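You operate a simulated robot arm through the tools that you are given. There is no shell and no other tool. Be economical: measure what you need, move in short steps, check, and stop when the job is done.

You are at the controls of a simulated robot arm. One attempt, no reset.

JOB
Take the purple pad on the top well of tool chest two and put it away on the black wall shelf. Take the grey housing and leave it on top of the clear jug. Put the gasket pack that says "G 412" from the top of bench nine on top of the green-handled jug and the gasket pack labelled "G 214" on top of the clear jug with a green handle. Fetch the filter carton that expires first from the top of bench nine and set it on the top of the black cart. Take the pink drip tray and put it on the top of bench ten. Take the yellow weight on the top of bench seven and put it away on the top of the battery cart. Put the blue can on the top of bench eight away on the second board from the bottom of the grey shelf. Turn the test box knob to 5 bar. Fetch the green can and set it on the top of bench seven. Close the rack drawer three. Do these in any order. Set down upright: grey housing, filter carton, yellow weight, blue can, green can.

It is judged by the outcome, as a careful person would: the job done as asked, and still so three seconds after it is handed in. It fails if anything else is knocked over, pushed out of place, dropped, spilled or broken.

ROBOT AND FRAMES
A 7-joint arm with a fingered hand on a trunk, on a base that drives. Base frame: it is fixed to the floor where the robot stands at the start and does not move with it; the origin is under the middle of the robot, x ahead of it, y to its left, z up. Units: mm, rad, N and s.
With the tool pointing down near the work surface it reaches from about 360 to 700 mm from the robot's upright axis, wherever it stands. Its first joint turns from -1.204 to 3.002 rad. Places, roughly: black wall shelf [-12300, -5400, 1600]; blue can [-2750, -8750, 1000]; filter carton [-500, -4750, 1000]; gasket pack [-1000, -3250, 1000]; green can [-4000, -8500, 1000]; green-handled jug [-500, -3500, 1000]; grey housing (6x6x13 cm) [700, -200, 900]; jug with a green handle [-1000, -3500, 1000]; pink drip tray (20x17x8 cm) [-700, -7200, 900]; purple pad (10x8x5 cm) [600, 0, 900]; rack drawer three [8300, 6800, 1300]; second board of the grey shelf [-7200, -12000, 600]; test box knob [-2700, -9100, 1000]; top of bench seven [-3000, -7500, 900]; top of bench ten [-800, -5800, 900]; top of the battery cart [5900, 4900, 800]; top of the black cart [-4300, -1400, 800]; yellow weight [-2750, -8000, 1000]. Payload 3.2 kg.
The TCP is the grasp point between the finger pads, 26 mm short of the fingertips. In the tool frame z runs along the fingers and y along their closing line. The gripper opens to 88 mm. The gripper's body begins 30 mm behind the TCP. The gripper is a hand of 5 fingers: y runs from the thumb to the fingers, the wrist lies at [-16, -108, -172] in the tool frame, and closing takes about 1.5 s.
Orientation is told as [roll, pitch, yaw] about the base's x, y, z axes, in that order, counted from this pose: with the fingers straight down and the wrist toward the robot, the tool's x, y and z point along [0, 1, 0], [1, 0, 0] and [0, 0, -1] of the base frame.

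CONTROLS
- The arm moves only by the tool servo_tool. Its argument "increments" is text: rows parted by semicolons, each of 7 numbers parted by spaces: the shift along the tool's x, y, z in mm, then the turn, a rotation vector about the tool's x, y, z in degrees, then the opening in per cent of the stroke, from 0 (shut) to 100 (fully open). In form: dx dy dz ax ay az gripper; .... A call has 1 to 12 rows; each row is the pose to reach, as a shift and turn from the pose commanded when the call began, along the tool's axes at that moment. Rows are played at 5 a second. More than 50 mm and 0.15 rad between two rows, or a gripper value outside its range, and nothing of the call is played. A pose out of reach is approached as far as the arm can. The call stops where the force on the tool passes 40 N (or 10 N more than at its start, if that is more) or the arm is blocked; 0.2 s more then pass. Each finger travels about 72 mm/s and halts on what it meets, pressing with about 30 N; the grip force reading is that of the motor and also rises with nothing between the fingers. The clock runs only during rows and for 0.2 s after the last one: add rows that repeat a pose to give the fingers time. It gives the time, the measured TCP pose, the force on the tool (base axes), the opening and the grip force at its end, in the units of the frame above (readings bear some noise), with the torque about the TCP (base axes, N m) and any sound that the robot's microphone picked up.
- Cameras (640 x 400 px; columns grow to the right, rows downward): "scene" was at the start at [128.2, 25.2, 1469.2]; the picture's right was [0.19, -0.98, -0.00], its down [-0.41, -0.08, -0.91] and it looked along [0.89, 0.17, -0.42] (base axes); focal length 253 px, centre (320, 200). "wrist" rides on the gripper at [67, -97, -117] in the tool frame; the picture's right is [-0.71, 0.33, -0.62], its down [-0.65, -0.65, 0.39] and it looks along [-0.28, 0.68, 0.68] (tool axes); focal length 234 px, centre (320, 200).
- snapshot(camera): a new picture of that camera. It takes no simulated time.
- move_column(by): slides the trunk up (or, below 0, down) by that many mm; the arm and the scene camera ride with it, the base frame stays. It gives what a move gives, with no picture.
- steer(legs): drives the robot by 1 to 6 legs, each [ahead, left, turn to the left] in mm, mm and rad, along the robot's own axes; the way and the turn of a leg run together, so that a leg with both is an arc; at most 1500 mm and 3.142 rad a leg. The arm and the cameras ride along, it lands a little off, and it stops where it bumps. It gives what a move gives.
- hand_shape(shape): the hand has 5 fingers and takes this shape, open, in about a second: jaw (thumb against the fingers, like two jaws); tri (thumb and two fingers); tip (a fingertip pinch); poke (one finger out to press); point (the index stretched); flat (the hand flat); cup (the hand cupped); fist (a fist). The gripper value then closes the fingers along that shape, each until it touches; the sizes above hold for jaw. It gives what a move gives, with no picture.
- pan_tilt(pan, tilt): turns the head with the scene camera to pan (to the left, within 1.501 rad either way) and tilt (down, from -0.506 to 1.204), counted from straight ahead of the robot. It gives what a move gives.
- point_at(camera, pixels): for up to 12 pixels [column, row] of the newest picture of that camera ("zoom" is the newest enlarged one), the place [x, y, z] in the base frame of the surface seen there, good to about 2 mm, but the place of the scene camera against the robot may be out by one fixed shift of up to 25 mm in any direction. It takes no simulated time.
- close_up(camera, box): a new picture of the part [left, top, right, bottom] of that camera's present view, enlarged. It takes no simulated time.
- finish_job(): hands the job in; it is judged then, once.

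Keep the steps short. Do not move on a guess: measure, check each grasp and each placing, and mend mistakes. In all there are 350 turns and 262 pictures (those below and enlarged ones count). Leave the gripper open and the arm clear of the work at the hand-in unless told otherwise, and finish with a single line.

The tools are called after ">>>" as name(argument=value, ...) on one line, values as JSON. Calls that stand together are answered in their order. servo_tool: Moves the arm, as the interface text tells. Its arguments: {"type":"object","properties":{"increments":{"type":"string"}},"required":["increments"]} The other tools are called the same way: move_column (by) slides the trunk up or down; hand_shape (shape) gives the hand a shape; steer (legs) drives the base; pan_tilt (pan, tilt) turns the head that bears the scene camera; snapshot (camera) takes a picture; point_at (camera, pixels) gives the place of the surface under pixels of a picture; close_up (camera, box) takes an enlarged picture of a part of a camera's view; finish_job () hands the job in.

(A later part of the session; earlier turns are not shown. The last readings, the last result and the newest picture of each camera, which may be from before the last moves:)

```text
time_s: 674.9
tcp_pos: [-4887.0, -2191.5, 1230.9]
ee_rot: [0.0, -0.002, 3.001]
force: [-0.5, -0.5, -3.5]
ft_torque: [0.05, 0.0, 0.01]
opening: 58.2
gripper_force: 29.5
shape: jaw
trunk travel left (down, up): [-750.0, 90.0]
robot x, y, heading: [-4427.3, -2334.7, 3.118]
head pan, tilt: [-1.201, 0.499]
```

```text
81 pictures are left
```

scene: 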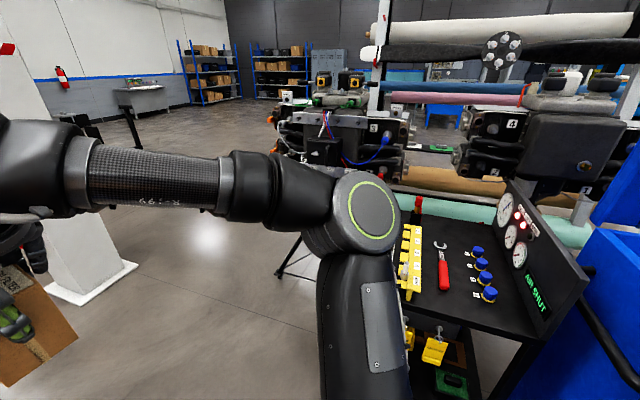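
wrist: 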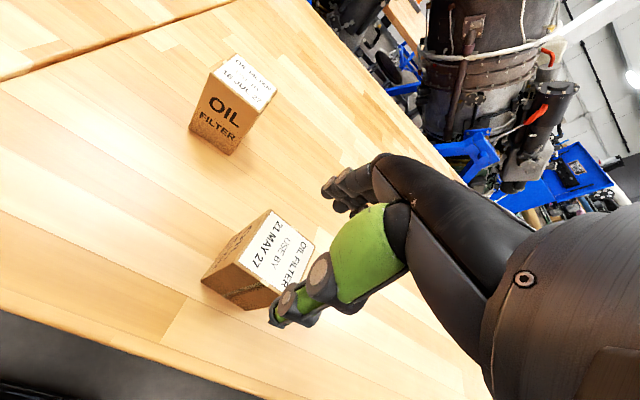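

>>> point_at(camera="scene", pixels=[[410, 260], [443, 275], [480, 265], [430, 295], [460, 310], [520, 330], [415, 225], [450, 240], [500, 270], [430, 310], [408, 295], [400, 330]])

>>> steer(legs=[[0, 0, -1.547]])

>>> pan_tilt(pan=0, tilt=0.6)

>>> snapshot(camera="scene")

```text
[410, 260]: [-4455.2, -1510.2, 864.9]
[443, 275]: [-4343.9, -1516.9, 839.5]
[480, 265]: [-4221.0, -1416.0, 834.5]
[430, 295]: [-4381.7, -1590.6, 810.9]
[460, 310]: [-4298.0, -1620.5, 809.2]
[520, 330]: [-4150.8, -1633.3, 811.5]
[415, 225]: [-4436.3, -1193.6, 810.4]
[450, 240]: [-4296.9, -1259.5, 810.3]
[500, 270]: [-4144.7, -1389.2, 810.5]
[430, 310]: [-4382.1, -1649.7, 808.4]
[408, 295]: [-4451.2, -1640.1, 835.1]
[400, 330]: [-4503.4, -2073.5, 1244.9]
```

```text
time_s: 679.1
tcp_pos: [-4298.7, -1873.1, 1230.4]
ee_rot: [0.001, -0.002, 1.453]
force: [-0.1, 0.1, -3.6]
ft_torque: [0.03, -0.01, 0.03]
opening: 58.1
gripper_force: 29.6
shape: jaw
trunk travel left (down, up): [-750.0, 90.0]
robot x, y, heading: [-4428.3, -2335.1, 1.569]
head pan, tilt: [-1.201, 0.499]
```

```text
time_s: 680.5
tcp_pos: [-4299.0, -1872.8, 1231.1]
ee_rot: [-0.001, -0.002, 1.455]
force: [-0.8, 0.3, -3.3]
ft_torque: [0.01, -0.01, 0.03]
opening: 58.3
gripper_force: 30.2
shape: jaw
trunk travel left (down, up): [-750.0, 90.0]
robot x, y, heading: [-4433.7, -2330.0, 1.569]
head pan, tilt: [0.0, 0.6]
```

```text
80 pictures are left
```

scene: 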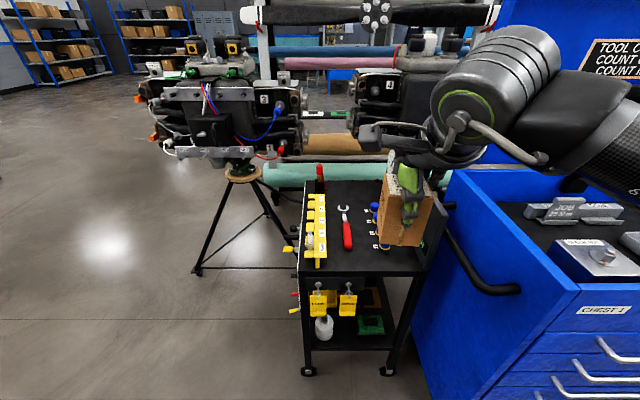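

>>> close_up(camera="scene", box=[290, 160, 470, 290])

>>> point_at(camera="scene", pixels=[[303, 270], [360, 272], [420, 270], [360, 260], [347, 245], [380, 245], [318, 262], [425, 262], [372, 205], [400, 262]])

```text
3.08 times, centred on (380, 225) of scene
```

zoom: 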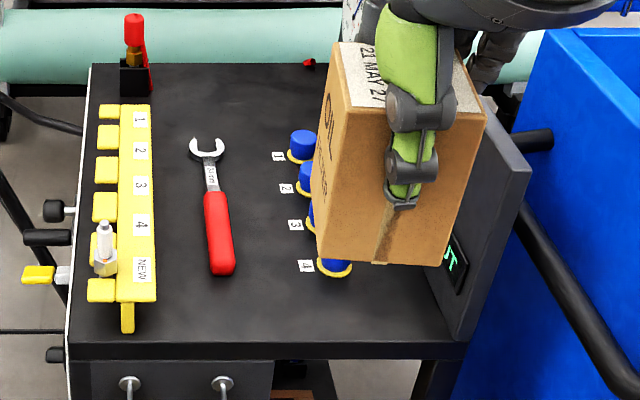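

```text
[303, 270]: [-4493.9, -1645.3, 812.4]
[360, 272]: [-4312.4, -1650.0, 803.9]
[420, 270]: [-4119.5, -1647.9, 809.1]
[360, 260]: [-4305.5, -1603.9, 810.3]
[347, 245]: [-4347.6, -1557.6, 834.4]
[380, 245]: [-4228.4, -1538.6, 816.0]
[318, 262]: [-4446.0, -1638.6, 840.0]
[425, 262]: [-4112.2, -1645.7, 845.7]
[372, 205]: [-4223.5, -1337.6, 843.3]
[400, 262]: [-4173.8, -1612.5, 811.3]
```

Free strip on the cart's near right: place carton at (-4230,-1612). Drive ahead 120, left 40.

>>> steer(legs=[[125, 40, 0]])

>>> servo_tool(increments="0 0 0 0 0 -3.3 0; 0 0 0 0 0 -6.6 0; 0 0 0 0 0 -6.6 0")

```text
time_s: 681.8
tcp_pos: [-4341.3, -1746.6, 1231.7]
ee_rot: [0.0, -0.002, 1.455]
force: [0.2, -0.6, -3.9]
ft_torque: [0.01, -0.02, 0.02]
opening: 58.2
gripper_force: 30.1
shape: jaw
trunk travel left (down, up): [-750.0, 90.0]
robot x, y, heading: [-4467.3, -2208.6, 1.572]
head pan, tilt: [0.0, 0.6]
```

```text
time_s: 682.6
tcp_pos: [-4340.2, -1746.9, 1231.9]
ee_rot: [0.0, -0.002, 1.571]
force: [0.0, -0.1, -3.8]
ft_torque: [0.02, -0.01, -0.01]
opening: 58.0
gripper_force: 29.7
shape: jaw
trunk travel left (down, up): [-750.0, 90.0]
robot x, y, heading: [-4471.0, -2209.5, 1.565]
head pan, tilt: [0.0, 0.6]
```

>>> servo_tool(increments="-20 25 25 0 0 0 0; -40 50 55 0 0 0 0; -60 75 85 0 0 0 0; -80 100 115 0 0 0 0; -100 120 150 0 0 0 0; -110 135 190 0 0 0 0; -110 135 230 0 0 0 0; -110 135 265 0 0 0 0; -110 135 300 0 0 0 0; -110 135 320 0 0 0 0; -110 135 320 0 0 0 0")

>>> snapshot(camera="scene")

```text
time_s: 685.0
tcp_pos: [-4231.1, -1612.6, 910.6]
ee_rot: [0.0, -0.003, 1.571]
force: [-0.1, -0.2, -3.9]
ft_torque: [0.0, -0.04, -0.01]
opening: 57.8
gripper_force: 30.3
shape: jaw
trunk travel left (down, up): [-750.0, 90.0]
robot x, y, heading: [-4470.8, -2205.6, 1.569]
head pan, tilt: [0.0, 0.6]
```

```text
78 pictures are left
```

scene: 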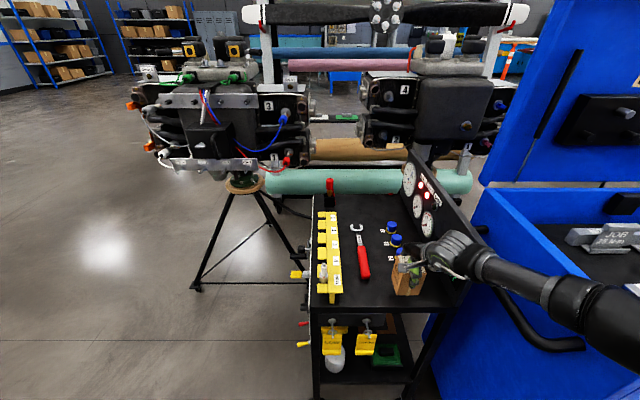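

>>> close_up(camera="scene", box=[340, 210, 480, 320])

>>> point_at(camera="zoom", pixels=[[250, 260], [300, 375], [250, 370], [370, 375], [300, 260], [240, 300], [250, 200], [420, 200], [150, 390]])

```text
3.64 times, centred on (410, 265) of scene
```

zoom: 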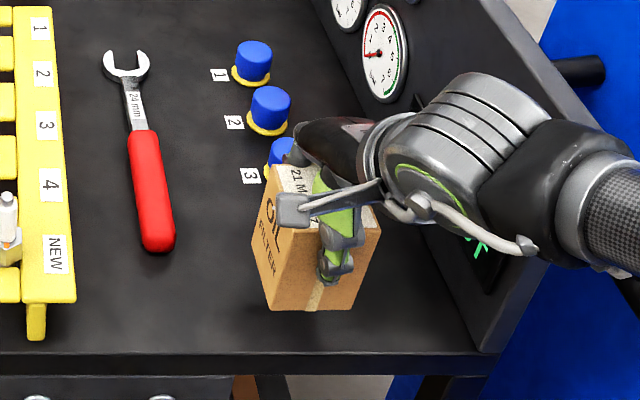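

```text
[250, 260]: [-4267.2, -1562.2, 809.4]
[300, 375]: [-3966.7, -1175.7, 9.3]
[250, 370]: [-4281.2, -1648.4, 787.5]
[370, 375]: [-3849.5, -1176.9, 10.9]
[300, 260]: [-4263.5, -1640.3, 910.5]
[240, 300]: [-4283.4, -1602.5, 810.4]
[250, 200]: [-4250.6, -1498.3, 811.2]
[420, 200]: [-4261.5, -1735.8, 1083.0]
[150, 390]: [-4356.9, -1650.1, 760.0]
```

>>> move_column(by=-30)

>>> move_column(by=-5)

>>> move_column(by=-4)

```text
time_s: 685.8
tcp_pos: [-4230.5, -1613.9, 881.5]
ee_rot: [-0.001, -0.002, 1.571]
force: [0.0, -0.7, -3.4]
ft_torque: [-0.01, -0.02, 0.0]
opening: 57.9
gripper_force: 30.3
shape: jaw
trunk travel left (down, up): [-720.0, 120.0]
robot x, y, heading: [-4470.5, -2207.9, 1.577]
head pan, tilt: [0.0, 0.6]
```

```text
time_s: 686.3
tcp_pos: [-4230.7, -1613.2, 875.7]
ee_rot: [-0.001, -0.001, 1.569]
force: [0.0, -0.4, -4.4]
ft_torque: [-0.03, -0.02, -0.01]
opening: 58.0
gripper_force: 30.9
shape: jaw
trunk travel left (down, up): [-715.0, 125.0]
robot x, y, heading: [-4466.9, -2207.2, 1.569]
head pan, tilt: [0.0, 0.6]
```

```text
time_s: 686.8
tcp_pos: [-4231.3, -1612.3, 873.7]
ee_rot: [0.001, -0.003, 1.57]
force: [1.1, 0.2, 1.2]
ft_torque: [-0.17, 0.07, 0.01]
opening: 57.6
gripper_force: 29.8
shape: jaw
trunk travel left (down, up): [-711.0, 129.0]
robot x, y, heading: [-4468.5, -2209.1, 1.57]
head pan, tilt: [0.0, 0.6]
```

Contact at exactly the expected height. Open and rise.

>>> servo_tool(increments="0 0 0 0 0 0 75; 0 0 0 0 0 0 85; 0 0 0 0 0 0 100; 0 0 0 0 0 0 100")

>>> move_column(by=129)

>>> servo_tool(increments="10 -40 -20 0 0 0 100; 20 -80 -60 0 0 0 100; 30 -120 -100 0 0 0 100; 40 -150 -140 0 0 0 100")

>>> close_up(camera="scene", box=[280, 170, 480, 330])

```text
time_s: 687.8
tcp_pos: [-4230.9, -1614.4, 872.7]
ee_rot: [0.0, -0.002, 1.569]
force: [0.2, 0.3, -0.2]
ft_torque: [-0.02, 0.01, 0.02]
opening: 87.8
gripper_force: 0.0
shape: jaw
trunk travel left (down, up): [-711.0, 129.0]
robot x, y, heading: [-4468.6, -2208.2, 1.572]
head pan, tilt: [0.0, 0.6]
```

```text
time_s: 689.4
tcp_pos: [-4231.4, -1613.4, 1001.6]
ee_rot: [0.001, -0.002, 1.57]
force: [-0.4, 0.2, -0.8]
ft_torque: [0.02, 0.0, -0.03]
opening: 87.9
gripper_force: 0.1
shape: jaw
trunk travel left (down, up): [-840.0, 0.0]
robot x, y, heading: [-4468.6, -2208.6, 1.571]
head pan, tilt: [0.0, 0.6]
```

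```text
refused: row 2 steps farther than a row can; nothing moved
```

```text
2.50 times, centred on (380, 250) of scene
```

zoom: 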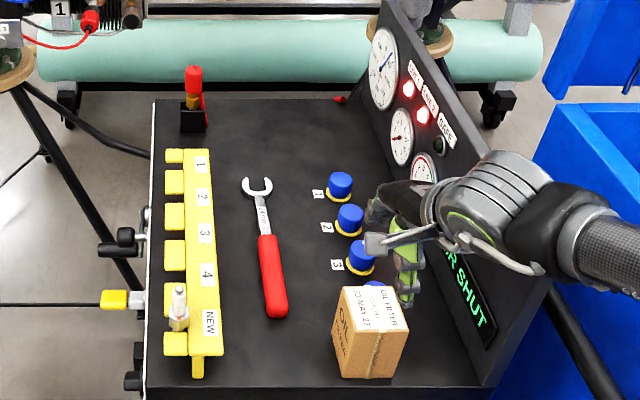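

Carton is upright on the cart. Raise the hand and drive to the north end of bench nine.

>>> servo_tool(increments="8 -25 -25 0 0 0 100; 16 -50 -50 0 0 0 100; 24 -75 -75 0 0 0 100; 32 -100 -100 0 0 0 100; 40 -130 -130 0 0 0 100; 40 -150 -170 0 0 0 100")

>>> steer(legs=[[-140, 0, 0], [0, 0, -1.571], [1500, 0, 0], [1500, 0, 0], [720, 0, 0], [0, 0, -1.571]])

>>> pan_tilt(pan=0, tilt=0.5)

>>> snapshot(camera="scene")

```text
time_s: 690.8
tcp_pos: [-4271.5, -1761.9, 1171.8]
ee_rot: [-0.001, -0.001, 1.571]
force: [-0.1, 0.4, 0.0]
ft_torque: [0.02, -0.02, 0.02]
opening: 87.8
gripper_force: 0.0
shape: jaw
trunk travel left (down, up): [-840.0, 0.0]
robot x, y, heading: [-4470.3, -2209.2, 1.57]
head pan, tilt: [0.0, 0.6]
```

```text
time_s: 717.4
tcp_pos: [-921.4, -2795.0, 1170.2]
ee_rot: [0.001, -0.001, -1.547]
force: [0.0, -0.3, 0.5]
ft_torque: [-0.02, 0.0, 0.01]
opening: 88.2
gripper_force: 0.0
shape: jaw
trunk travel left (down, up): [-840.0, 0.0]
robot x, y, heading: [-734.1, -2341.0, -1.547]
head pan, tilt: [0.0, 0.6]
```

```text
time_s: 718.1
tcp_pos: [-921.4, -2794.7, 1170.2]
ee_rot: [0.0, -0.002, -1.547]
force: [-0.1, -0.8, -0.3]
ft_torque: [0.0, -0.01, 0.01]
opening: 87.7
gripper_force: 0.1
shape: jaw
trunk travel left (down, up): [-840.0, 0.0]
robot x, y, heading: [-735.8, -2344.1, -1.552]
head pan, tilt: [0.0, 0.499]
```

```text
75 pictures are left
```

scene: 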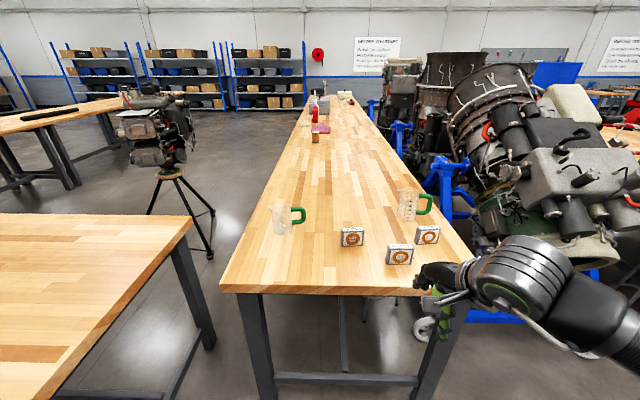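

>>> close_up(camera="scene", box=[260, 175, 450, 275])

>>> point_at(camera="scene", pixels=[[352, 230], [352, 240], [400, 247], [400, 258], [427, 228], [427, 238], [298, 213], [425, 203], [284, 232], [409, 220], [241, 292], [470, 290]])

```text
3.37 times, centred on (355, 225) of scene
```

zoom: 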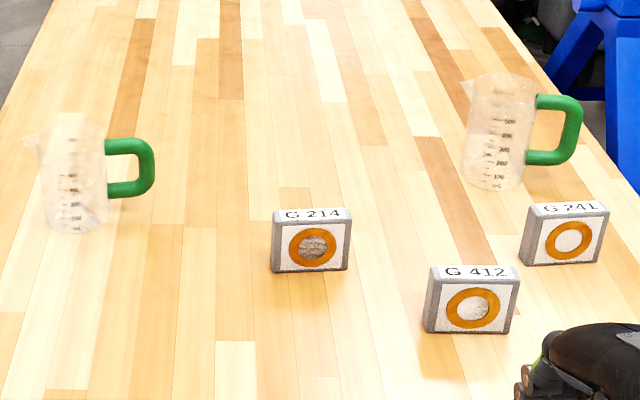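

```text
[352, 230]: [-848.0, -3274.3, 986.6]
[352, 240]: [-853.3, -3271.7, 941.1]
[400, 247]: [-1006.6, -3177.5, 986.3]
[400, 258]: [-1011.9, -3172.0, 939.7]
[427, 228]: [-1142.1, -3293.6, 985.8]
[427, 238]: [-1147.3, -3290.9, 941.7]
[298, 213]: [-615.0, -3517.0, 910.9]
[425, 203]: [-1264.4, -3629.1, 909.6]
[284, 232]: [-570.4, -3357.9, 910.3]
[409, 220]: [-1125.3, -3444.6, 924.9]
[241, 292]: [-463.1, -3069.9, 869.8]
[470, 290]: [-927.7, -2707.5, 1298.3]
```

>>> point_at(camera="zoom", pixels=[[445, 272], [512, 272], [432, 330], [505, 332], [280, 214], [345, 214], [276, 270], [345, 268], [75, 225], [495, 185], [140, 145], [575, 105]])

```text
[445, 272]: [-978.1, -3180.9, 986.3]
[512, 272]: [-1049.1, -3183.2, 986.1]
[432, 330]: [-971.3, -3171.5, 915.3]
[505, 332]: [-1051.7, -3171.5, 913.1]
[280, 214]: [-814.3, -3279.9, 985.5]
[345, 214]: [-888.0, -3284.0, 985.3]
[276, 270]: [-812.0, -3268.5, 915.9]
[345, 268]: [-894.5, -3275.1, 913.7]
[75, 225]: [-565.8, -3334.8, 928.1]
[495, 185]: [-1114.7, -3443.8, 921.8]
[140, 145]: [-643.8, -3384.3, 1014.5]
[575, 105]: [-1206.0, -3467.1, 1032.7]
```

Packs: G 214 (-840,-3280), G 412 (-1001,-3190), decoy G 241. Left jug (≈-556,-3387) is the "green-handled jug", right jug (≈-1107,-3493) the "jug with a green handle". Drive closer for G 412.

>>> steer(legs=[[256, -86, -0.02]])

>>> snapshot(camera="wrist")

```text
time_s: 720.0
tcp_pos: [-1011.5, -3045.6, 1170.8]
ee_rot: [-0.001, 0.0, -1.569]
force: [0.4, 0.5, -0.3]
ft_torque: [-0.02, 0.01, -0.01]
opening: 87.8
gripper_force: 0.1
shape: jaw
trunk travel left (down, up): [-840.0, 0.0]
robot x, y, heading: [-816.6, -2599.6, -1.568]
head pan, tilt: [0.0, 0.499]
```

```text
73 pictures are left
```

wrist: 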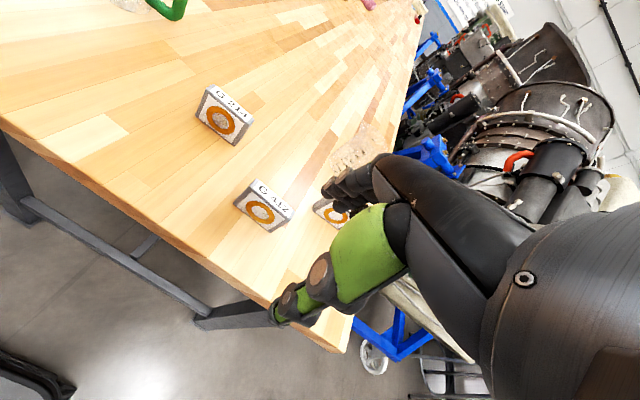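

>>> close_up(camera="wrist", box=[190, 80, 310, 240])

>>> point_at(camera="wrist", pixels=[[256, 182], [272, 197], [290, 212], [248, 188], [285, 215], [262, 210], [218, 92], [248, 122], [234, 104], [208, 88], [243, 117], [225, 120]])

```text
2.50 times, centred on (250, 160) of wrist
```

zoom: 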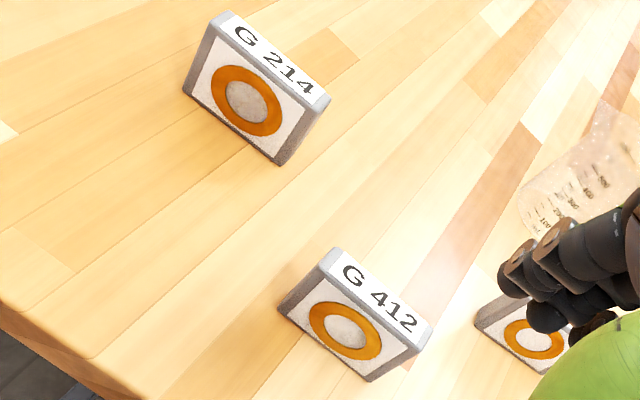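

```text
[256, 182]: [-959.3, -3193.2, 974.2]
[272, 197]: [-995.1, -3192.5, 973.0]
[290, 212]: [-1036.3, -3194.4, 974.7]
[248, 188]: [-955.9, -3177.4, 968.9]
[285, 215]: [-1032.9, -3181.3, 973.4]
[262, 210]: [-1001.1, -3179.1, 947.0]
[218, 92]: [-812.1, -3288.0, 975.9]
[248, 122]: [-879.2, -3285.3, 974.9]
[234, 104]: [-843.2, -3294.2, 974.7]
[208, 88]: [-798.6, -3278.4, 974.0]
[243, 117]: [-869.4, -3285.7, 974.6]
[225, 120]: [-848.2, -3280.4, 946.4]
```

Grasp G 412: centre (-997,-3192), top 975.

>>> servo_tool(increments="4 36 25 0 0 0 70; 8 72 50 0 0 0 60; 12 108 80 0 0 0 60; 14.5 146.5 110 0 0 0 60; 14.5 146.5 155 0 0 0 60; 14.5 146.5 195 0 0 0 60; 14.5 146.5 219 0 0 0 60; 14.5 146.5 219 0 0 0 60; 14.5 146.5 219 0 0 0 20; 14.5 146.5 219 0 0 0 0; 14.5 146.5 219 0 0 0 0; 14.5 146.5 219 0 0 0 0")

>>> servo_tool(increments="0 0 0 0 0 0 0; 0 0 -15 0 0 0 0; 0 0 -50 0 0 0 0; 0 0 -95 0 0 0 0; 0 0 -140 0 0 0 0; 0 0 -185 0 0 0 0; 0 0 -230 0 0 0 0")

>>> snapshot(camera="wrist")

```text
time_s: 722.6
tcp_pos: [-995.5, -3192.9, 950.8]
ee_rot: [-0.001, -0.002, -1.569]
force: [0.8, 0.0, 0.5]
ft_torque: [0.0, -0.04, 0.01]
opening: 19.1
gripper_force: 30.2
shape: jaw
trunk travel left (down, up): [-840.0, 0.0]
robot x, y, heading: [-815.5, -2598.5, -1.572]
head pan, tilt: [0.0, 0.499]
```

```text
time_s: 724.2
tcp_pos: [-997.5, -3192.1, 1183.1]
ee_rot: [0.0, -0.002, -1.566]
force: [-1.1, -0.5, 0.2]
ft_torque: [0.0, 0.0, -0.03]
opening: 18.8
gripper_force: 30.2
shape: jaw
trunk travel left (down, up): [-840.0, 0.0]
robot x, y, heading: [-814.3, -2598.3, -1.564]
head pan, tilt: [0.0, 0.499]
```

```text
71 pictures are left
```

wrist: 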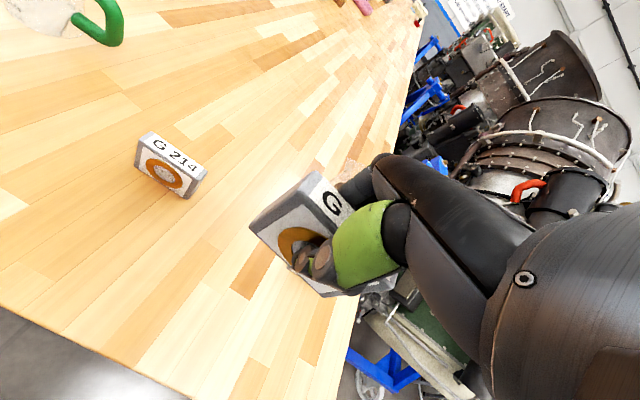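

G 412 held. Move base in front of the left jug (axis ≈(-540,-3397)).

>>> steer(legs=[[90, 340, 0]])

>>> snapshot(camera="scene")

```text
time_s: 726.5
tcp_pos: [-654.5, -3281.1, 1182.2]
ee_rot: [0.001, -0.002, -1.566]
force: [-0.7, -0.2, -1.1]
ft_torque: [0.01, -0.01, 0.03]
opening: 19.0
gripper_force: 30.2
shape: jaw
trunk travel left (down, up): [-840.0, 0.0]
robot x, y, heading: [-474.2, -2688.7, -1.567]
head pan, tilt: [0.0, 0.499]
```

```text
70 pictures are left
```

scene: 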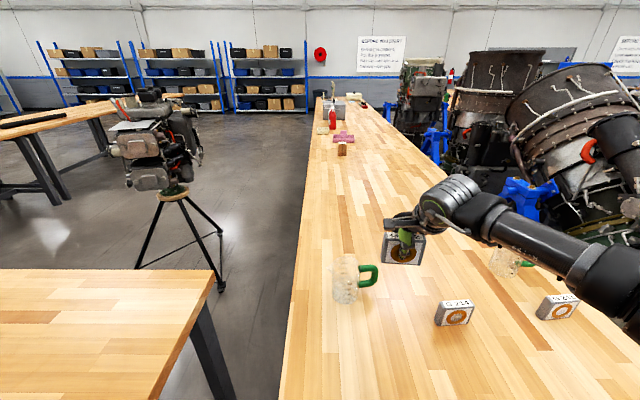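

>>> close_up(camera="scene", box=[310, 220, 450, 320])

>>> point_at(camera="zoom", pixels=[[245, 190], [300, 180], [290, 230], [250, 265], [120, 320], [180, 200], [460, 90], [460, 170]])

```text
4.00 times, centred on (380, 270) of scene
```

zoom: 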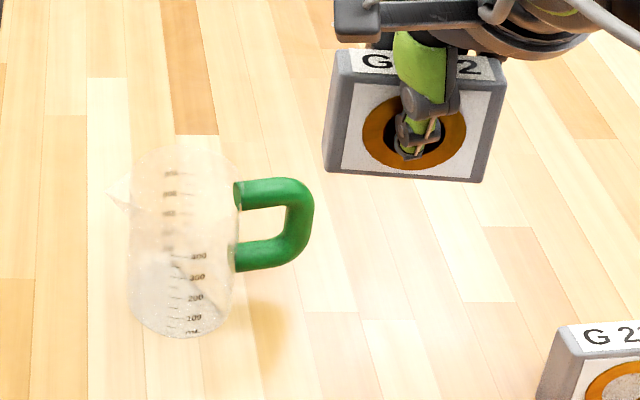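

```text
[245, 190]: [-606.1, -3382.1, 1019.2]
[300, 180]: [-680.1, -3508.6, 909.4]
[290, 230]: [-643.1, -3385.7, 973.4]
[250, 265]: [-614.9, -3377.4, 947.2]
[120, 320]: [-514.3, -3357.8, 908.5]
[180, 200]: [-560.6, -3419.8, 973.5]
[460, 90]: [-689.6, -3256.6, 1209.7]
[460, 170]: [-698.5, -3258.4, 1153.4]
```

Jug axis ≈(-541,-3393), top ≈1030. Drive ahead 50 then move over it.

>>> steer(legs=[[50, 0, 0]])

>>> servo_tool(increments="35 15 0 0 0 0 0; 70 30 0 0 0 0 0; 100 45 0 0 0 0 0; 113.5 62 0 0 0 0 0; 113.5 62 30 0 0 0 0; 113.5 62 55 0 0 0 0; 113.5 62 70 0 0 0 0; 113.5 62 70 0 0 0 0")

>>> close_up(camera="scene", box=[290, 220, 430, 320])

```text
time_s: 727.4
tcp_pos: [-654.8, -3329.9, 1183.9]
ee_rot: [0.0, -0.005, -1.568]
force: [-0.3, 0.2, -1.3]
ft_torque: [-0.02, 0.03, 0.01]
opening: 19.2
gripper_force: 29.6
shape: jaw
trunk travel left (down, up): [-840.0, 0.0]
robot x, y, heading: [-470.3, -2737.1, -1.569]
head pan, tilt: [0.0, 0.499]
```

```text
time_s: 729.2
tcp_pos: [-539.7, -3392.1, 1111.8]
ee_rot: [0.0, -0.005, -1.568]
force: [-0.2, -0.2, -0.5]
ft_torque: [-0.03, 0.04, 0.03]
opening: 18.6
gripper_force: 30.3
shape: jaw
trunk travel left (down, up): [-840.0, 0.0]
robot x, y, heading: [-469.9, -2734.3, -1.565]
head pan, tilt: [0.0, 0.499]
```

```text
4.00 times, centred on (360, 270) of scene
```

zoom: 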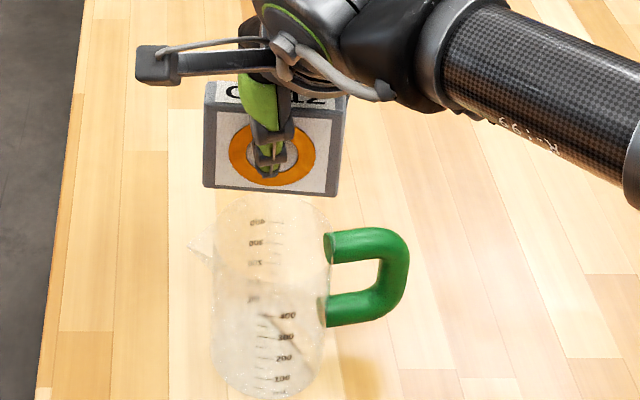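

Aligned. Lower by the column.

>>> move_column(by=-18)

>>> move_column(by=-5)

>>> move_column(by=-4)

>>> close_up(camera="scene", box=[290, 220, 430, 320])

```text
time_s: 729.8
tcp_pos: [-541.0, -3393.3, 1093.4]
ee_rot: [0.001, -0.001, -1.567]
force: [-0.2, 0.5, -0.9]
ft_torque: [-0.02, -0.03, 0.0]
opening: 18.6
gripper_force: 29.7
shape: jaw
trunk travel left (down, up): [-822.0, 18.0]
robot x, y, heading: [-473.8, -2738.7, -1.564]
head pan, tilt: [0.0, 0.499]
```

```text
time_s: 730.4
tcp_pos: [-540.5, -3393.1, 1089.0]
ee_rot: [-0.001, -0.003, -1.567]
force: [0.0, 0.2, -0.5]
ft_torque: [0.0, -0.01, -0.03]
opening: 18.7
gripper_force: 30.2
shape: jaw
trunk travel left (down, up): [-817.0, 23.0]
robot x, y, heading: [-473.0, -2735.1, -1.565]
head pan, tilt: [0.0, 0.499]
```

```text
time_s: 730.9
tcp_pos: [-541.3, -3393.0, 1085.3]
ee_rot: [0.0, 0.0, -1.566]
force: [0.2, -0.6, -1.2]
ft_torque: [0.05, -0.02, 0.01]
opening: 18.8
gripper_force: 29.9
shape: jaw
trunk travel left (down, up): [-813.0, 27.0]
robot x, y, heading: [-474.7, -2737.0, -1.564]
head pan, tilt: [0.0, 0.499]
```

```text
4.00 times, centred on (360, 270) of scene
```

zoom: 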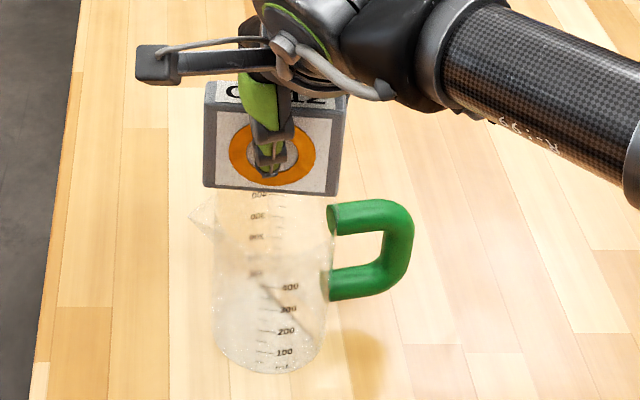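

>>> move_column(by=-4)

>>> move_column(by=-4)

>>> move_column(by=-3)

```text
time_s: 731.4
tcp_pos: [-541.0, -3392.3, 1081.5]
ee_rot: [0.001, -0.002, -1.566]
force: [0.0, 0.3, -1.8]
ft_torque: [0.0, 0.01, 0.0]
opening: 18.7
gripper_force: 29.8
shape: jaw
trunk travel left (down, up): [-809.0, 31.0]
robot x, y, heading: [-475.5, -2739.4, -1.568]
head pan, tilt: [0.0, 0.499]
```

```text
time_s: 732.0
tcp_pos: [-541.8, -3392.6, 1076.1]
ee_rot: [-0.002, -0.002, -1.567]
force: [0.5, 0.1, -0.8]
ft_torque: [0.04, -0.02, -0.02]
opening: 18.9
gripper_force: 29.9
shape: jaw
trunk travel left (down, up): [-805.0, 35.0]
robot x, y, heading: [-473.9, -2736.3, -1.566]
head pan, tilt: [0.0, 0.499]
```

```text
time_s: 732.5
tcp_pos: [-540.9, -3394.2, 1073.6]
ee_rot: [-0.001, -0.002, -1.568]
force: [-0.2, 0.3, -1.2]
ft_torque: [0.0, 0.04, 0.01]
opening: 19.0
gripper_force: 30.0
shape: jaw
trunk travel left (down, up): [-802.0, 38.0]
robot x, y, heading: [-476.2, -2735.1, -1.563]
head pan, tilt: [0.0, 0.499]
```

>>> move_column(by=-4)

>>> move_column(by=-4)

>>> close_up(camera="scene", box=[290, 220, 430, 320])

```text
time_s: 733.0
tcp_pos: [-539.7, -3392.8, 1070.6]
ee_rot: [-0.001, -0.004, -1.567]
force: [0.7, -0.2, 1.2]
ft_torque: [0.0, -0.01, -0.01]
opening: 18.7
gripper_force: 29.8
shape: jaw
trunk travel left (down, up): [-798.0, 42.0]
robot x, y, heading: [-476.0, -2739.6, -1.568]
head pan, tilt: [0.0, 0.499]
```

```text
time_s: 733.5
tcp_pos: [-540.4, -3393.7, 1069.7]
ee_rot: [0.0, -0.011, -1.567]
force: [-1.1, -3.3, 13.8]
ft_torque: [0.06, 0.07, 0.0]
opening: 19.3
gripper_force: 29.6
shape: jaw
trunk travel left (down, up): [-794.0, 46.0]
robot x, y, heading: [-474.4, -2735.0, -1.568]
head pan, tilt: [0.0, 0.499]
```

```text
4.00 times, centred on (360, 270) of scene
```

zoom: 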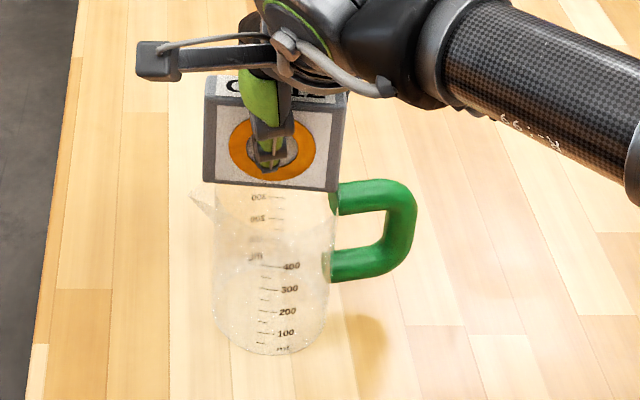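

Contact (13.8 N). Ease 2 mm, open and rise.

>>> move_column(by=2)

>>> servo_tool(increments="0 0 0 0 0 0 28; 0 0 0 0 0 0 36; 0 0 0 0 0 0 50; 0 0 0 0 0 0 60; 0 0 0 0 0 0 60")

>>> move_column(by=44)

>>> servo_tool(increments="0 0 -25 0 0 0 60; 0 0 -50 0 0 0 60; 0 -30 -75 0 0 0 60; 0 -70 -90 0 0 0 60")

>>> snapshot(camera="scene")

```text
time_s: 734.1
tcp_pos: [-540.6, -3393.1, 1069.2]
ee_rot: [0.0, -0.005, -1.567]
force: [-0.6, -3.9, 13.7]
ft_torque: [-0.06, 0.0, -0.01]
opening: 19.4
gripper_force: 29.9
shape: jaw
trunk travel left (down, up): [-796.0, 44.0]
robot x, y, heading: [-476.5, -2736.1, -1.565]
head pan, tilt: [0.0, 0.499]
```

```text
time_s: 735.3
tcp_pos: [-539.9, -3393.5, 1068.7]
ee_rot: [-0.001, -0.002, -1.567]
force: [-0.1, 0.1, 0.5]
ft_torque: [0.01, -0.01, -0.02]
opening: 52.4
gripper_force: 0.1
shape: jaw
trunk travel left (down, up): [-796.0, 44.0]
robot x, y, heading: [-472.3, -2735.5, -1.566]
head pan, tilt: [0.0, 0.499]
```

```text
time_s: 736.1
tcp_pos: [-540.0, -3393.5, 1112.2]
ee_rot: [-0.001, -0.001, -1.569]
force: [0.4, 1.1, 0.9]
ft_torque: [-0.04, 0.0, -0.04]
opening: 52.2
gripper_force: 0.1
shape: jaw
trunk travel left (down, up): [-840.0, 0.0]
robot x, y, heading: [-470.3, -2740.0, -1.567]
head pan, tilt: [0.0, 0.499]
```

```text
time_s: 737.1
tcp_pos: [-541.6, -3321.1, 1203.0]
ee_rot: [0.001, -0.005, -1.567]
force: [-0.3, -0.2, -0.5]
ft_torque: [-0.03, 0.05, 0.02]
opening: 52.4
gripper_force: 0.2
shape: jaw
trunk travel left (down, up): [-840.0, 0.0]
robot x, y, heading: [-473.5, -2736.6, -1.564]
head pan, tilt: [0.0, 0.499]
```

```text
65 pictures are left
```

scene: 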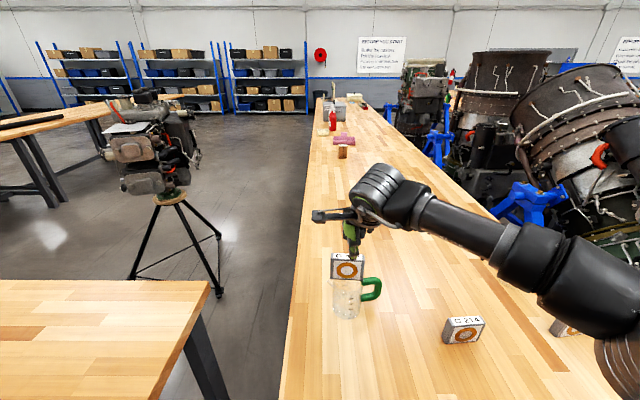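

G 412 is on the left jug. Shift right for G 214.

>>> steer(legs=[[-37, -188, 0]])

>>> servo_tool(increments="-25 -10 20 0 0 -1.5 60; -50 -10 40 0 0 -3 60; -75 -10 60 0 0 -4.5 60; -100 -10 80 0 0 -5.2 60")

>>> snapshot(camera="wrist")

```text
time_s: 738.7
tcp_pos: [-726.4, -3288.6, 1200.0]
ee_rot: [0.0, -0.003, -1.563]
force: [0.8, 0.3, -0.1]
ft_torque: [0.05, 0.0, -0.01]
opening: 52.4
gripper_force: 0.0
shape: jaw
trunk travel left (down, up): [-840.0, 0.0]
robot x, y, heading: [-662.3, -2701.6, -1.565]
head pan, tilt: [0.0, 0.499]
```

```text
time_s: 739.7
tcp_pos: [-828.5, -3277.5, 1122.1]
ee_rot: [-0.001, -0.004, -1.469]
force: [0.1, -0.2, 0.3]
ft_torque: [0.02, 0.02, -0.01]
opening: 52.5
gripper_force: 0.1
shape: jaw
trunk travel left (down, up): [-840.0, 0.0]
robot x, y, heading: [-660.6, -2697.8, -1.564]
head pan, tilt: [0.0, 0.499]
```

```text
64 pictures are left
```

wrist: 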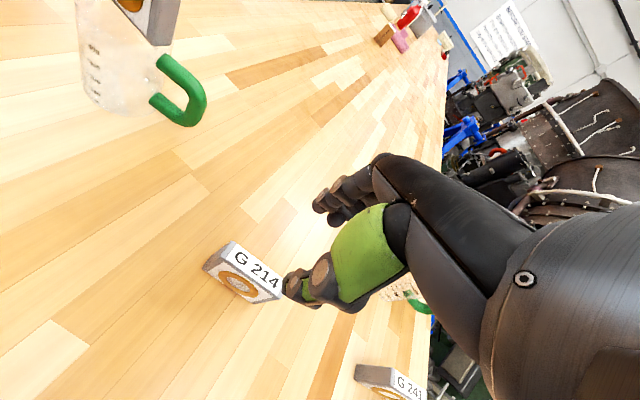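

>>> point_at(camera="wrist", pixels=[[222, 258], [240, 268], [265, 285], [232, 248], [250, 260], [275, 277], [235, 285], [212, 265]])

```text
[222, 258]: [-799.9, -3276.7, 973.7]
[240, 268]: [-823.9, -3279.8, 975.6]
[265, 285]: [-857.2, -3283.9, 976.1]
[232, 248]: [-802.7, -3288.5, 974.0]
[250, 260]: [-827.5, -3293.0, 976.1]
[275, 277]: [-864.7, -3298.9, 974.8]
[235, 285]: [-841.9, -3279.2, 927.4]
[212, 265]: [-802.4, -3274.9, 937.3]
```

>>> servo_tool(increments="-6 6 40 0 0 -1 60; -12.8 12.3 85 0 0 -1.3 60; -12.8 12.3 130 0 0 -1.3 60; -12.8 12.3 170 0 0 -1.3 60; -12.8 12.3 170 0 0 -1.3 60; -12.8 12.3 170 0 0 -1.3 20; -12.8 12.3 170 0 0 -1.3 0; -12.8 12.3 170 0 0 -1.3 0; -12.8 12.3 170 0 0 -1.3 0; -12.8 12.3 170 0 0 -1.3 0")

>>> servo_tool(increments="0 0 0 0 0 0 0; 0 0 -15 0 0 0 0; 0 0 -50 0 0 0 0; 0 0 -95 0 0 0 0; 0 0 -140 0 0 1.3 0; 0 0 -185 0 0 3.5 0; 0 0 -230 0 0 6.5 0; 0 -20 -250 0 0 6.5 0")

>>> steer(legs=[[0, -260, -0.005]])

>>> snapshot(camera="scene")

```text
time_s: 741.9
tcp_pos: [-838.3, -3292.7, 952.7]
ee_rot: [0.001, -0.002, -1.451]
force: [-0.5, 0.0, 0.1]
ft_torque: [-0.03, 0.01, 0.03]
opening: 19.3
gripper_force: 30.0
shape: jaw
trunk travel left (down, up): [-840.0, 0.0]
robot x, y, heading: [-661.2, -2702.5, -1.558]
head pan, tilt: [0.0, 0.499]
```

```text
time_s: 743.7
tcp_pos: [-843.2, -3268.5, 1199.6]
ee_rot: [-0.001, -0.002, -1.563]
force: [-0.4, 0.4, 0.3]
ft_torque: [-0.01, -0.01, 0.01]
opening: 19.0
gripper_force: 30.2
shape: jaw
trunk travel left (down, up): [-840.0, 0.0]
robot x, y, heading: [-662.3, -2700.3, -1.561]
head pan, tilt: [0.0, 0.499]
```

```text
time_s: 745.5
tcp_pos: [-1104.9, -3270.0, 1199.8]
ee_rot: [0.001, -0.002, -1.568]
force: [0.6, -0.8, -0.2]
ft_torque: [0.03, 0.0, 0.02]
opening: 19.1
gripper_force: 29.4
shape: jaw
trunk travel left (down, up): [-840.0, 0.0]
robot x, y, heading: [-922.1, -2706.0, -1.579]
head pan, tilt: [0.0, 0.499]
```

```text
63 pictures are left
```

scene: 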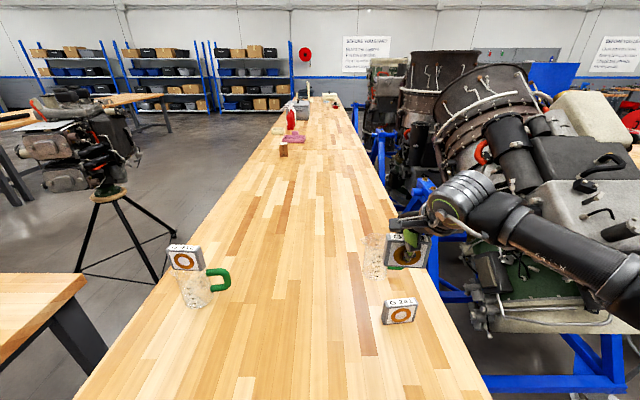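

>>> point_at(camera="scene", pixels=[[500, 265], [545, 180], [585, 170], [630, 230], [630, 175], [480, 290], [600, 290], [560, 250], [620, 280]])

>>> close_up(camera="scene", box=[340, 210, 450, 300])

```text
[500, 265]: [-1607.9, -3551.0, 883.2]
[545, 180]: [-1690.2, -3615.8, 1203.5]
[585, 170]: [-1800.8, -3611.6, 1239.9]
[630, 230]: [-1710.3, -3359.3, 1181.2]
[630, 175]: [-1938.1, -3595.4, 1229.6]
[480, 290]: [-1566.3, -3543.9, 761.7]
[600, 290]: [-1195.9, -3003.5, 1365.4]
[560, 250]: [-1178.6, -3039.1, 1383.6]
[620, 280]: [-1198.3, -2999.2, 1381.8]
```

```text
4.44 times, centred on (395, 255) of scene
```

zoom: 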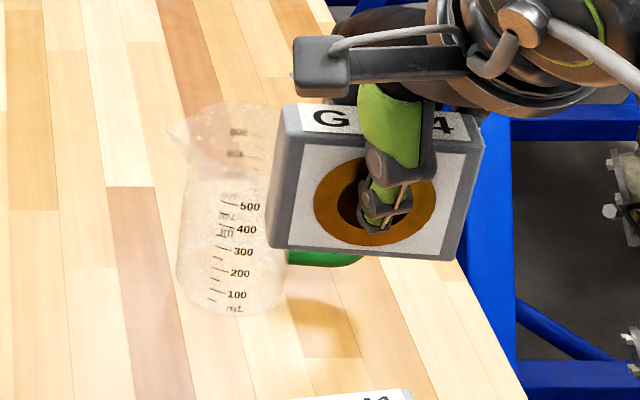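

Jug axis ≈(-1112,-3501). Drive ahead 105 and position over it.

>>> steer(legs=[[105, 0, 0.01]])

>>> servo_tool(increments="0 0 0 0 0 0 0; 0 0 0 0 0 0 0")

```text
time_s: 746.7
tcp_pos: [-1098.4, -3374.4, 1198.6]
ee_rot: [0.0, -0.004, -1.558]
force: [0.7, 0.1, -0.2]
ft_torque: [0.0, -0.02, 0.03]
opening: 19.0
gripper_force: 29.9
shape: jaw
trunk travel left (down, up): [-840.0, 0.0]
robot x, y, heading: [-920.1, -2804.5, -1.562]
head pan, tilt: [0.0, 0.499]
```

```text
time_s: 747.3
tcp_pos: [-1097.2, -3374.9, 1198.9]
ee_rot: [-0.001, -0.002, -1.559]
force: [0.7, -0.7, -1.3]
ft_torque: [0.0, -0.03, 0.01]
opening: 19.1
gripper_force: 30.0
shape: jaw
trunk travel left (down, up): [-840.0, 0.0]
robot x, y, heading: [-921.8, -2808.4, -1.558]
head pan, tilt: [0.0, 0.499]
```

>>> servo_tool(increments="-5 42 0 0 0 0 0; -11 84 0 0 0 0 0; -16 126 0 0 0 0 0; -16 126 40 0 0 0 0; -16 126 74 0 0 0 0; -16 126 74 0 0 0 0")

>>> close_up(camera="scene", box=[320, 190, 460, 310])

```text
time_s: 748.7
tcp_pos: [-1109.3, -3502.1, 1123.8]
ee_rot: [-0.002, -0.005, -1.56]
force: [-0.1, 0.0, -0.4]
ft_torque: [-0.01, -0.01, -0.01]
opening: 19.3
gripper_force: 30.2
shape: jaw
trunk travel left (down, up): [-840.0, 0.0]
robot x, y, heading: [-919.9, -2802.5, -1.556]
head pan, tilt: [0.0, 0.499]
```

```text
3.33 times, centred on (390, 250) of scene
```

zoom: 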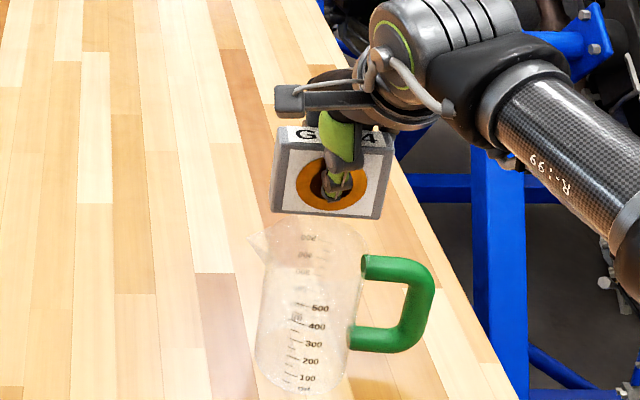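

>>> move_column(by=-25)

>>> move_column(by=-4)

>>> move_column(by=-4)

>>> move_column(by=-4)

```text
time_s: 749.4
tcp_pos: [-1111.0, -3502.8, 1099.7]
ee_rot: [-0.001, -0.004, -1.56]
force: [0.8, -0.5, -0.8]
ft_torque: [0.02, 0.0, 0.0]
opening: 19.1
gripper_force: 29.8
shape: jaw
trunk travel left (down, up): [-815.0, 25.0]
robot x, y, heading: [-921.4, -2803.3, -1.56]
head pan, tilt: [0.0, 0.499]
```

```text
time_s: 750.0
tcp_pos: [-1111.0, -3502.9, 1096.4]
ee_rot: [0.001, -0.003, -1.558]
force: [-0.3, 0.4, -0.5]
ft_torque: [0.01, -0.01, 0.01]
opening: 19.2
gripper_force: 30.3
shape: jaw
trunk travel left (down, up): [-811.0, 29.0]
robot x, y, heading: [-920.7, -2805.6, -1.555]
head pan, tilt: [0.0, 0.499]
```

```text
time_s: 750.5
tcp_pos: [-1110.5, -3502.6, 1092.2]
ee_rot: [0.001, -0.003, -1.559]
force: [-0.9, -0.4, 2.1]
ft_torque: [0.0, 0.0, 0.0]
opening: 19.1
gripper_force: 30.4
shape: jaw
trunk travel left (down, up): [-807.0, 33.0]
robot x, y, heading: [-918.7, -2801.2, -1.555]
head pan, tilt: [0.0, 0.499]
```

```text
time_s: 751.0
tcp_pos: [-1109.0, -3502.0, 1091.3]
ee_rot: [0.001, -0.01, -1.56]
force: [-1.8, -2.9, 14.1]
ft_torque: [0.03, 0.03, 0.03]
opening: 19.5
gripper_force: 30.3
shape: jaw
trunk travel left (down, up): [-803.0, 37.0]
robot x, y, heading: [-917.9, -2805.8, -1.555]
head pan, tilt: [0.0, 0.499]
```

Contact at top ≈1040. Open and rise.

>>> servo_tool(increments="0 0 0 0 0 0 28; 0 0 0 0 0 0 36; 0 0 0 0 0 0 50; 0 0 0 0 0 0 60; 0 0 0 0 0 0 60")

>>> move_column(by=37)

>>> servo_tool(increments="0 0 -25 0 0 0 60; 0 0 -50 0 0 0 60; 0 -30 -75 0 0 0 60; 0 -70 -95 0 0 0 60; 0 -115 -105 0 0 0 60; 0 -160 -105 0 0 0 80")

>>> snapshot(camera="scene")

```text
time_s: 752.2
tcp_pos: [-1110.5, -3501.9, 1087.3]
ee_rot: [0.001, -0.003, -1.561]
force: [-0.3, -0.1, 0.5]
ft_torque: [0.05, 0.03, -0.03]
opening: 52.4
gripper_force: 0.0
shape: jaw
trunk travel left (down, up): [-803.0, 37.0]
robot x, y, heading: [-916.4, -2810.0, -1.559]
head pan, tilt: [0.0, 0.499]
```

```text
time_s: 753.0
tcp_pos: [-1110.1, -3502.4, 1124.6]
ee_rot: [-0.002, -0.001, -1.56]
force: [0.3, 0.2, -0.4]
ft_torque: [0.01, -0.03, -0.01]
opening: 51.9
gripper_force: 0.0
shape: jaw
trunk travel left (down, up): [-840.0, 0.0]
robot x, y, heading: [-922.2, -2804.2, -1.556]
head pan, tilt: [0.0, 0.499]
```

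```text
time_s: 754.4
tcp_pos: [-1113.9, -3339.6, 1230.1]
ee_rot: [0.002, -0.005, -1.561]
force: [-0.3, 0.2, 1.1]
ft_torque: [-0.03, 0.01, -0.05]
opening: 70.0
gripper_force: 0.1
shape: jaw
trunk travel left (down, up): [-840.0, 0.0]
robot x, y, heading: [-917.1, -2809.8, -1.56]
head pan, tilt: [0.0, 0.499]
```

```text
60 pictures are left
```

scene: 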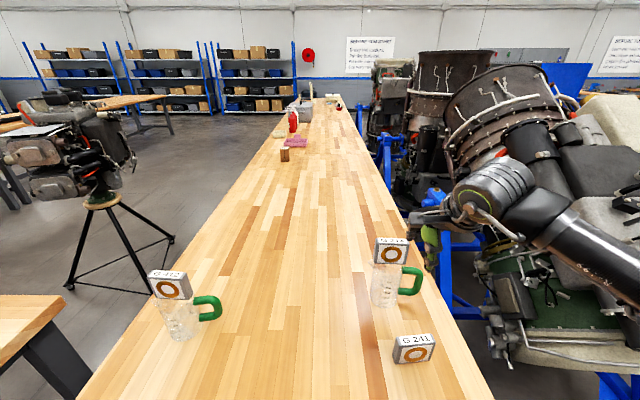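

Both packs are on their jugs. Now fetch the yellow weight: drive back via the east lane to bench seven's east side.

>>> steer(legs=[[-750, 0, 0], [0, 0, 1.56], [1500, 0, 0], [1420, 0, 0], [0, 0, -1.571]])

>>> steer(legs=[[1500, 0, 0], [640, 0, 0], [0, 0, -0.33]])

```text
time_s: 779.8
tcp_pos: [1747.4, -2624.5, 1227.9]
ee_rot: [0.0, -0.005, -1.628]
force: [-1.0, 1.4, -0.2]
ft_torque: [-0.03, 0.0, -0.03]
opening: 69.9
gripper_force: 0.1
shape: jaw
trunk travel left (down, up): [-840.0, 0.0]
robot x, y, heading: [1978.2, -2101.2, -1.627]
head pan, tilt: [0.0, 0.499]
```

```text
time_s: 791.4
tcp_pos: [1454.5, -4648.4, 1229.3]
ee_rot: [0.001, -0.001, -1.968]
force: [0.4, 0.2, 0.6]
ft_torque: [0.0, 0.02, 0.01]
opening: 70.1
gripper_force: 0.0
shape: jaw
trunk travel left (down, up): [-840.0, 0.0]
robot x, y, heading: [1843.5, -4233.6, -1.968]
head pan, tilt: [0.0, 0.499]
```

>>> steer(legs=[[0, 0, 0.086], [1500, 0, 0], [1500, 0, 0], [1500, 0, 0], [1500, 0, 0], [1000, 0, 0]])

>>> pan_tilt(pan=-0.3, tilt=0.4)

```text
time_s: 825.3
tcp_pos: [-808.9, -11304.0, 1229.3]
ee_rot: [0.001, -0.005, -1.912]
force: [-0.1, 1.1, 0.4]
ft_torque: [0.01, -0.03, -0.02]
opening: 70.2
gripper_force: 0.0
shape: jaw
trunk travel left (down, up): [-840.0, 0.0]
robot x, y, heading: [-440.2, -10864.8, -1.91]
head pan, tilt: [0.0, 0.499]
```

```text
time_s: 826.1
tcp_pos: [-809.6, -11303.5, 1228.2]
ee_rot: [-0.001, -0.003, -1.911]
force: [-0.2, 0.1, -0.5]
ft_torque: [0.0, 0.0, 0.02]
opening: 70.1
gripper_force: 0.0
shape: jaw
trunk travel left (down, up): [-840.0, 0.0]
robot x, y, heading: [-439.6, -10866.0, -1.91]
head pan, tilt: [-0.3, 0.4]
```

>>> steer(legs=[[0, 0, -1.232], [1500, 0, 0], [150, 0, 0], [0, 0, -1.571]])

```text
time_s: 841.5
tcp_pos: [-1920.5, -10356.9, 1229.4]
ee_rot: [0.0, -0.003, 1.571]
force: [-0.7, -0.5, -0.7]
ft_torque: [0.02, 0.05, 0.04]
opening: 70.2
gripper_force: 0.1
shape: jaw
trunk travel left (down, up): [-840.0, 0.0]
robot x, y, heading: [-2117.1, -10892.6, 1.573]
head pan, tilt: [-0.3, 0.4]
```

>>> steer(legs=[[1500, 0, 0], [1180, 0, 0], [0, 0, 1.569], [60, 0, 0]])

>>> pan_tilt(pan=-0.2, tilt=0.7)

>>> snapshot(camera="scene")

>>> snapshot(camera="wrist")

```text
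time_s: 858.7
tcp_pos: [-2585.3, -7983.7, 1229.8]
ee_rot: [0.001, -0.005, 3.05]
force: [-0.4, -0.2, 0.5]
ft_torque: [0.0, 0.0, 0.02]
opening: 70.1
gripper_force: 0.0
shape: jaw
trunk travel left (down, up): [-840.0, 0.0]
robot x, y, heading: [-2073.0, -8232.8, 3.047]
head pan, tilt: [-0.3, 0.4]
```

```text
time_s: 859.5
tcp_pos: [-2587.6, -7983.9, 1229.7]
ee_rot: [0.0, -0.004, 3.048]
force: [0.1, 0.4, 0.0]
ft_torque: [-0.01, 0.02, 0.02]
opening: 70.0
gripper_force: 0.0
shape: jaw
trunk travel left (down, up): [-840.0, 0.0]
robot x, y, heading: [-2075.1, -8232.0, 3.051]
head pan, tilt: [-0.201, 0.7]
```

```text
59 pictures are left
```

scene: 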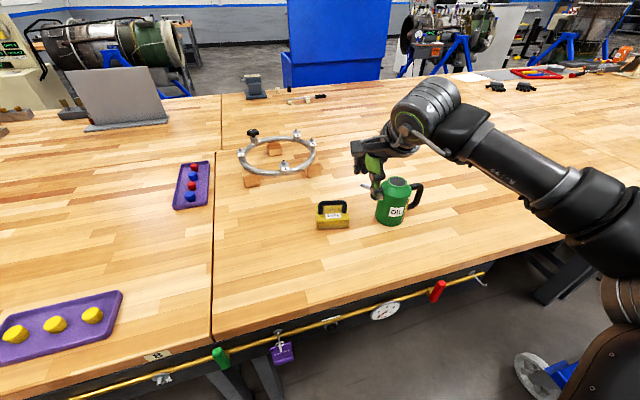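

```text
58 pictures are left
```

wrist: 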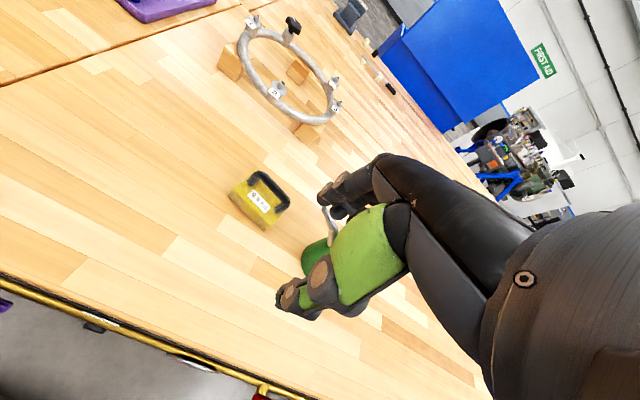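

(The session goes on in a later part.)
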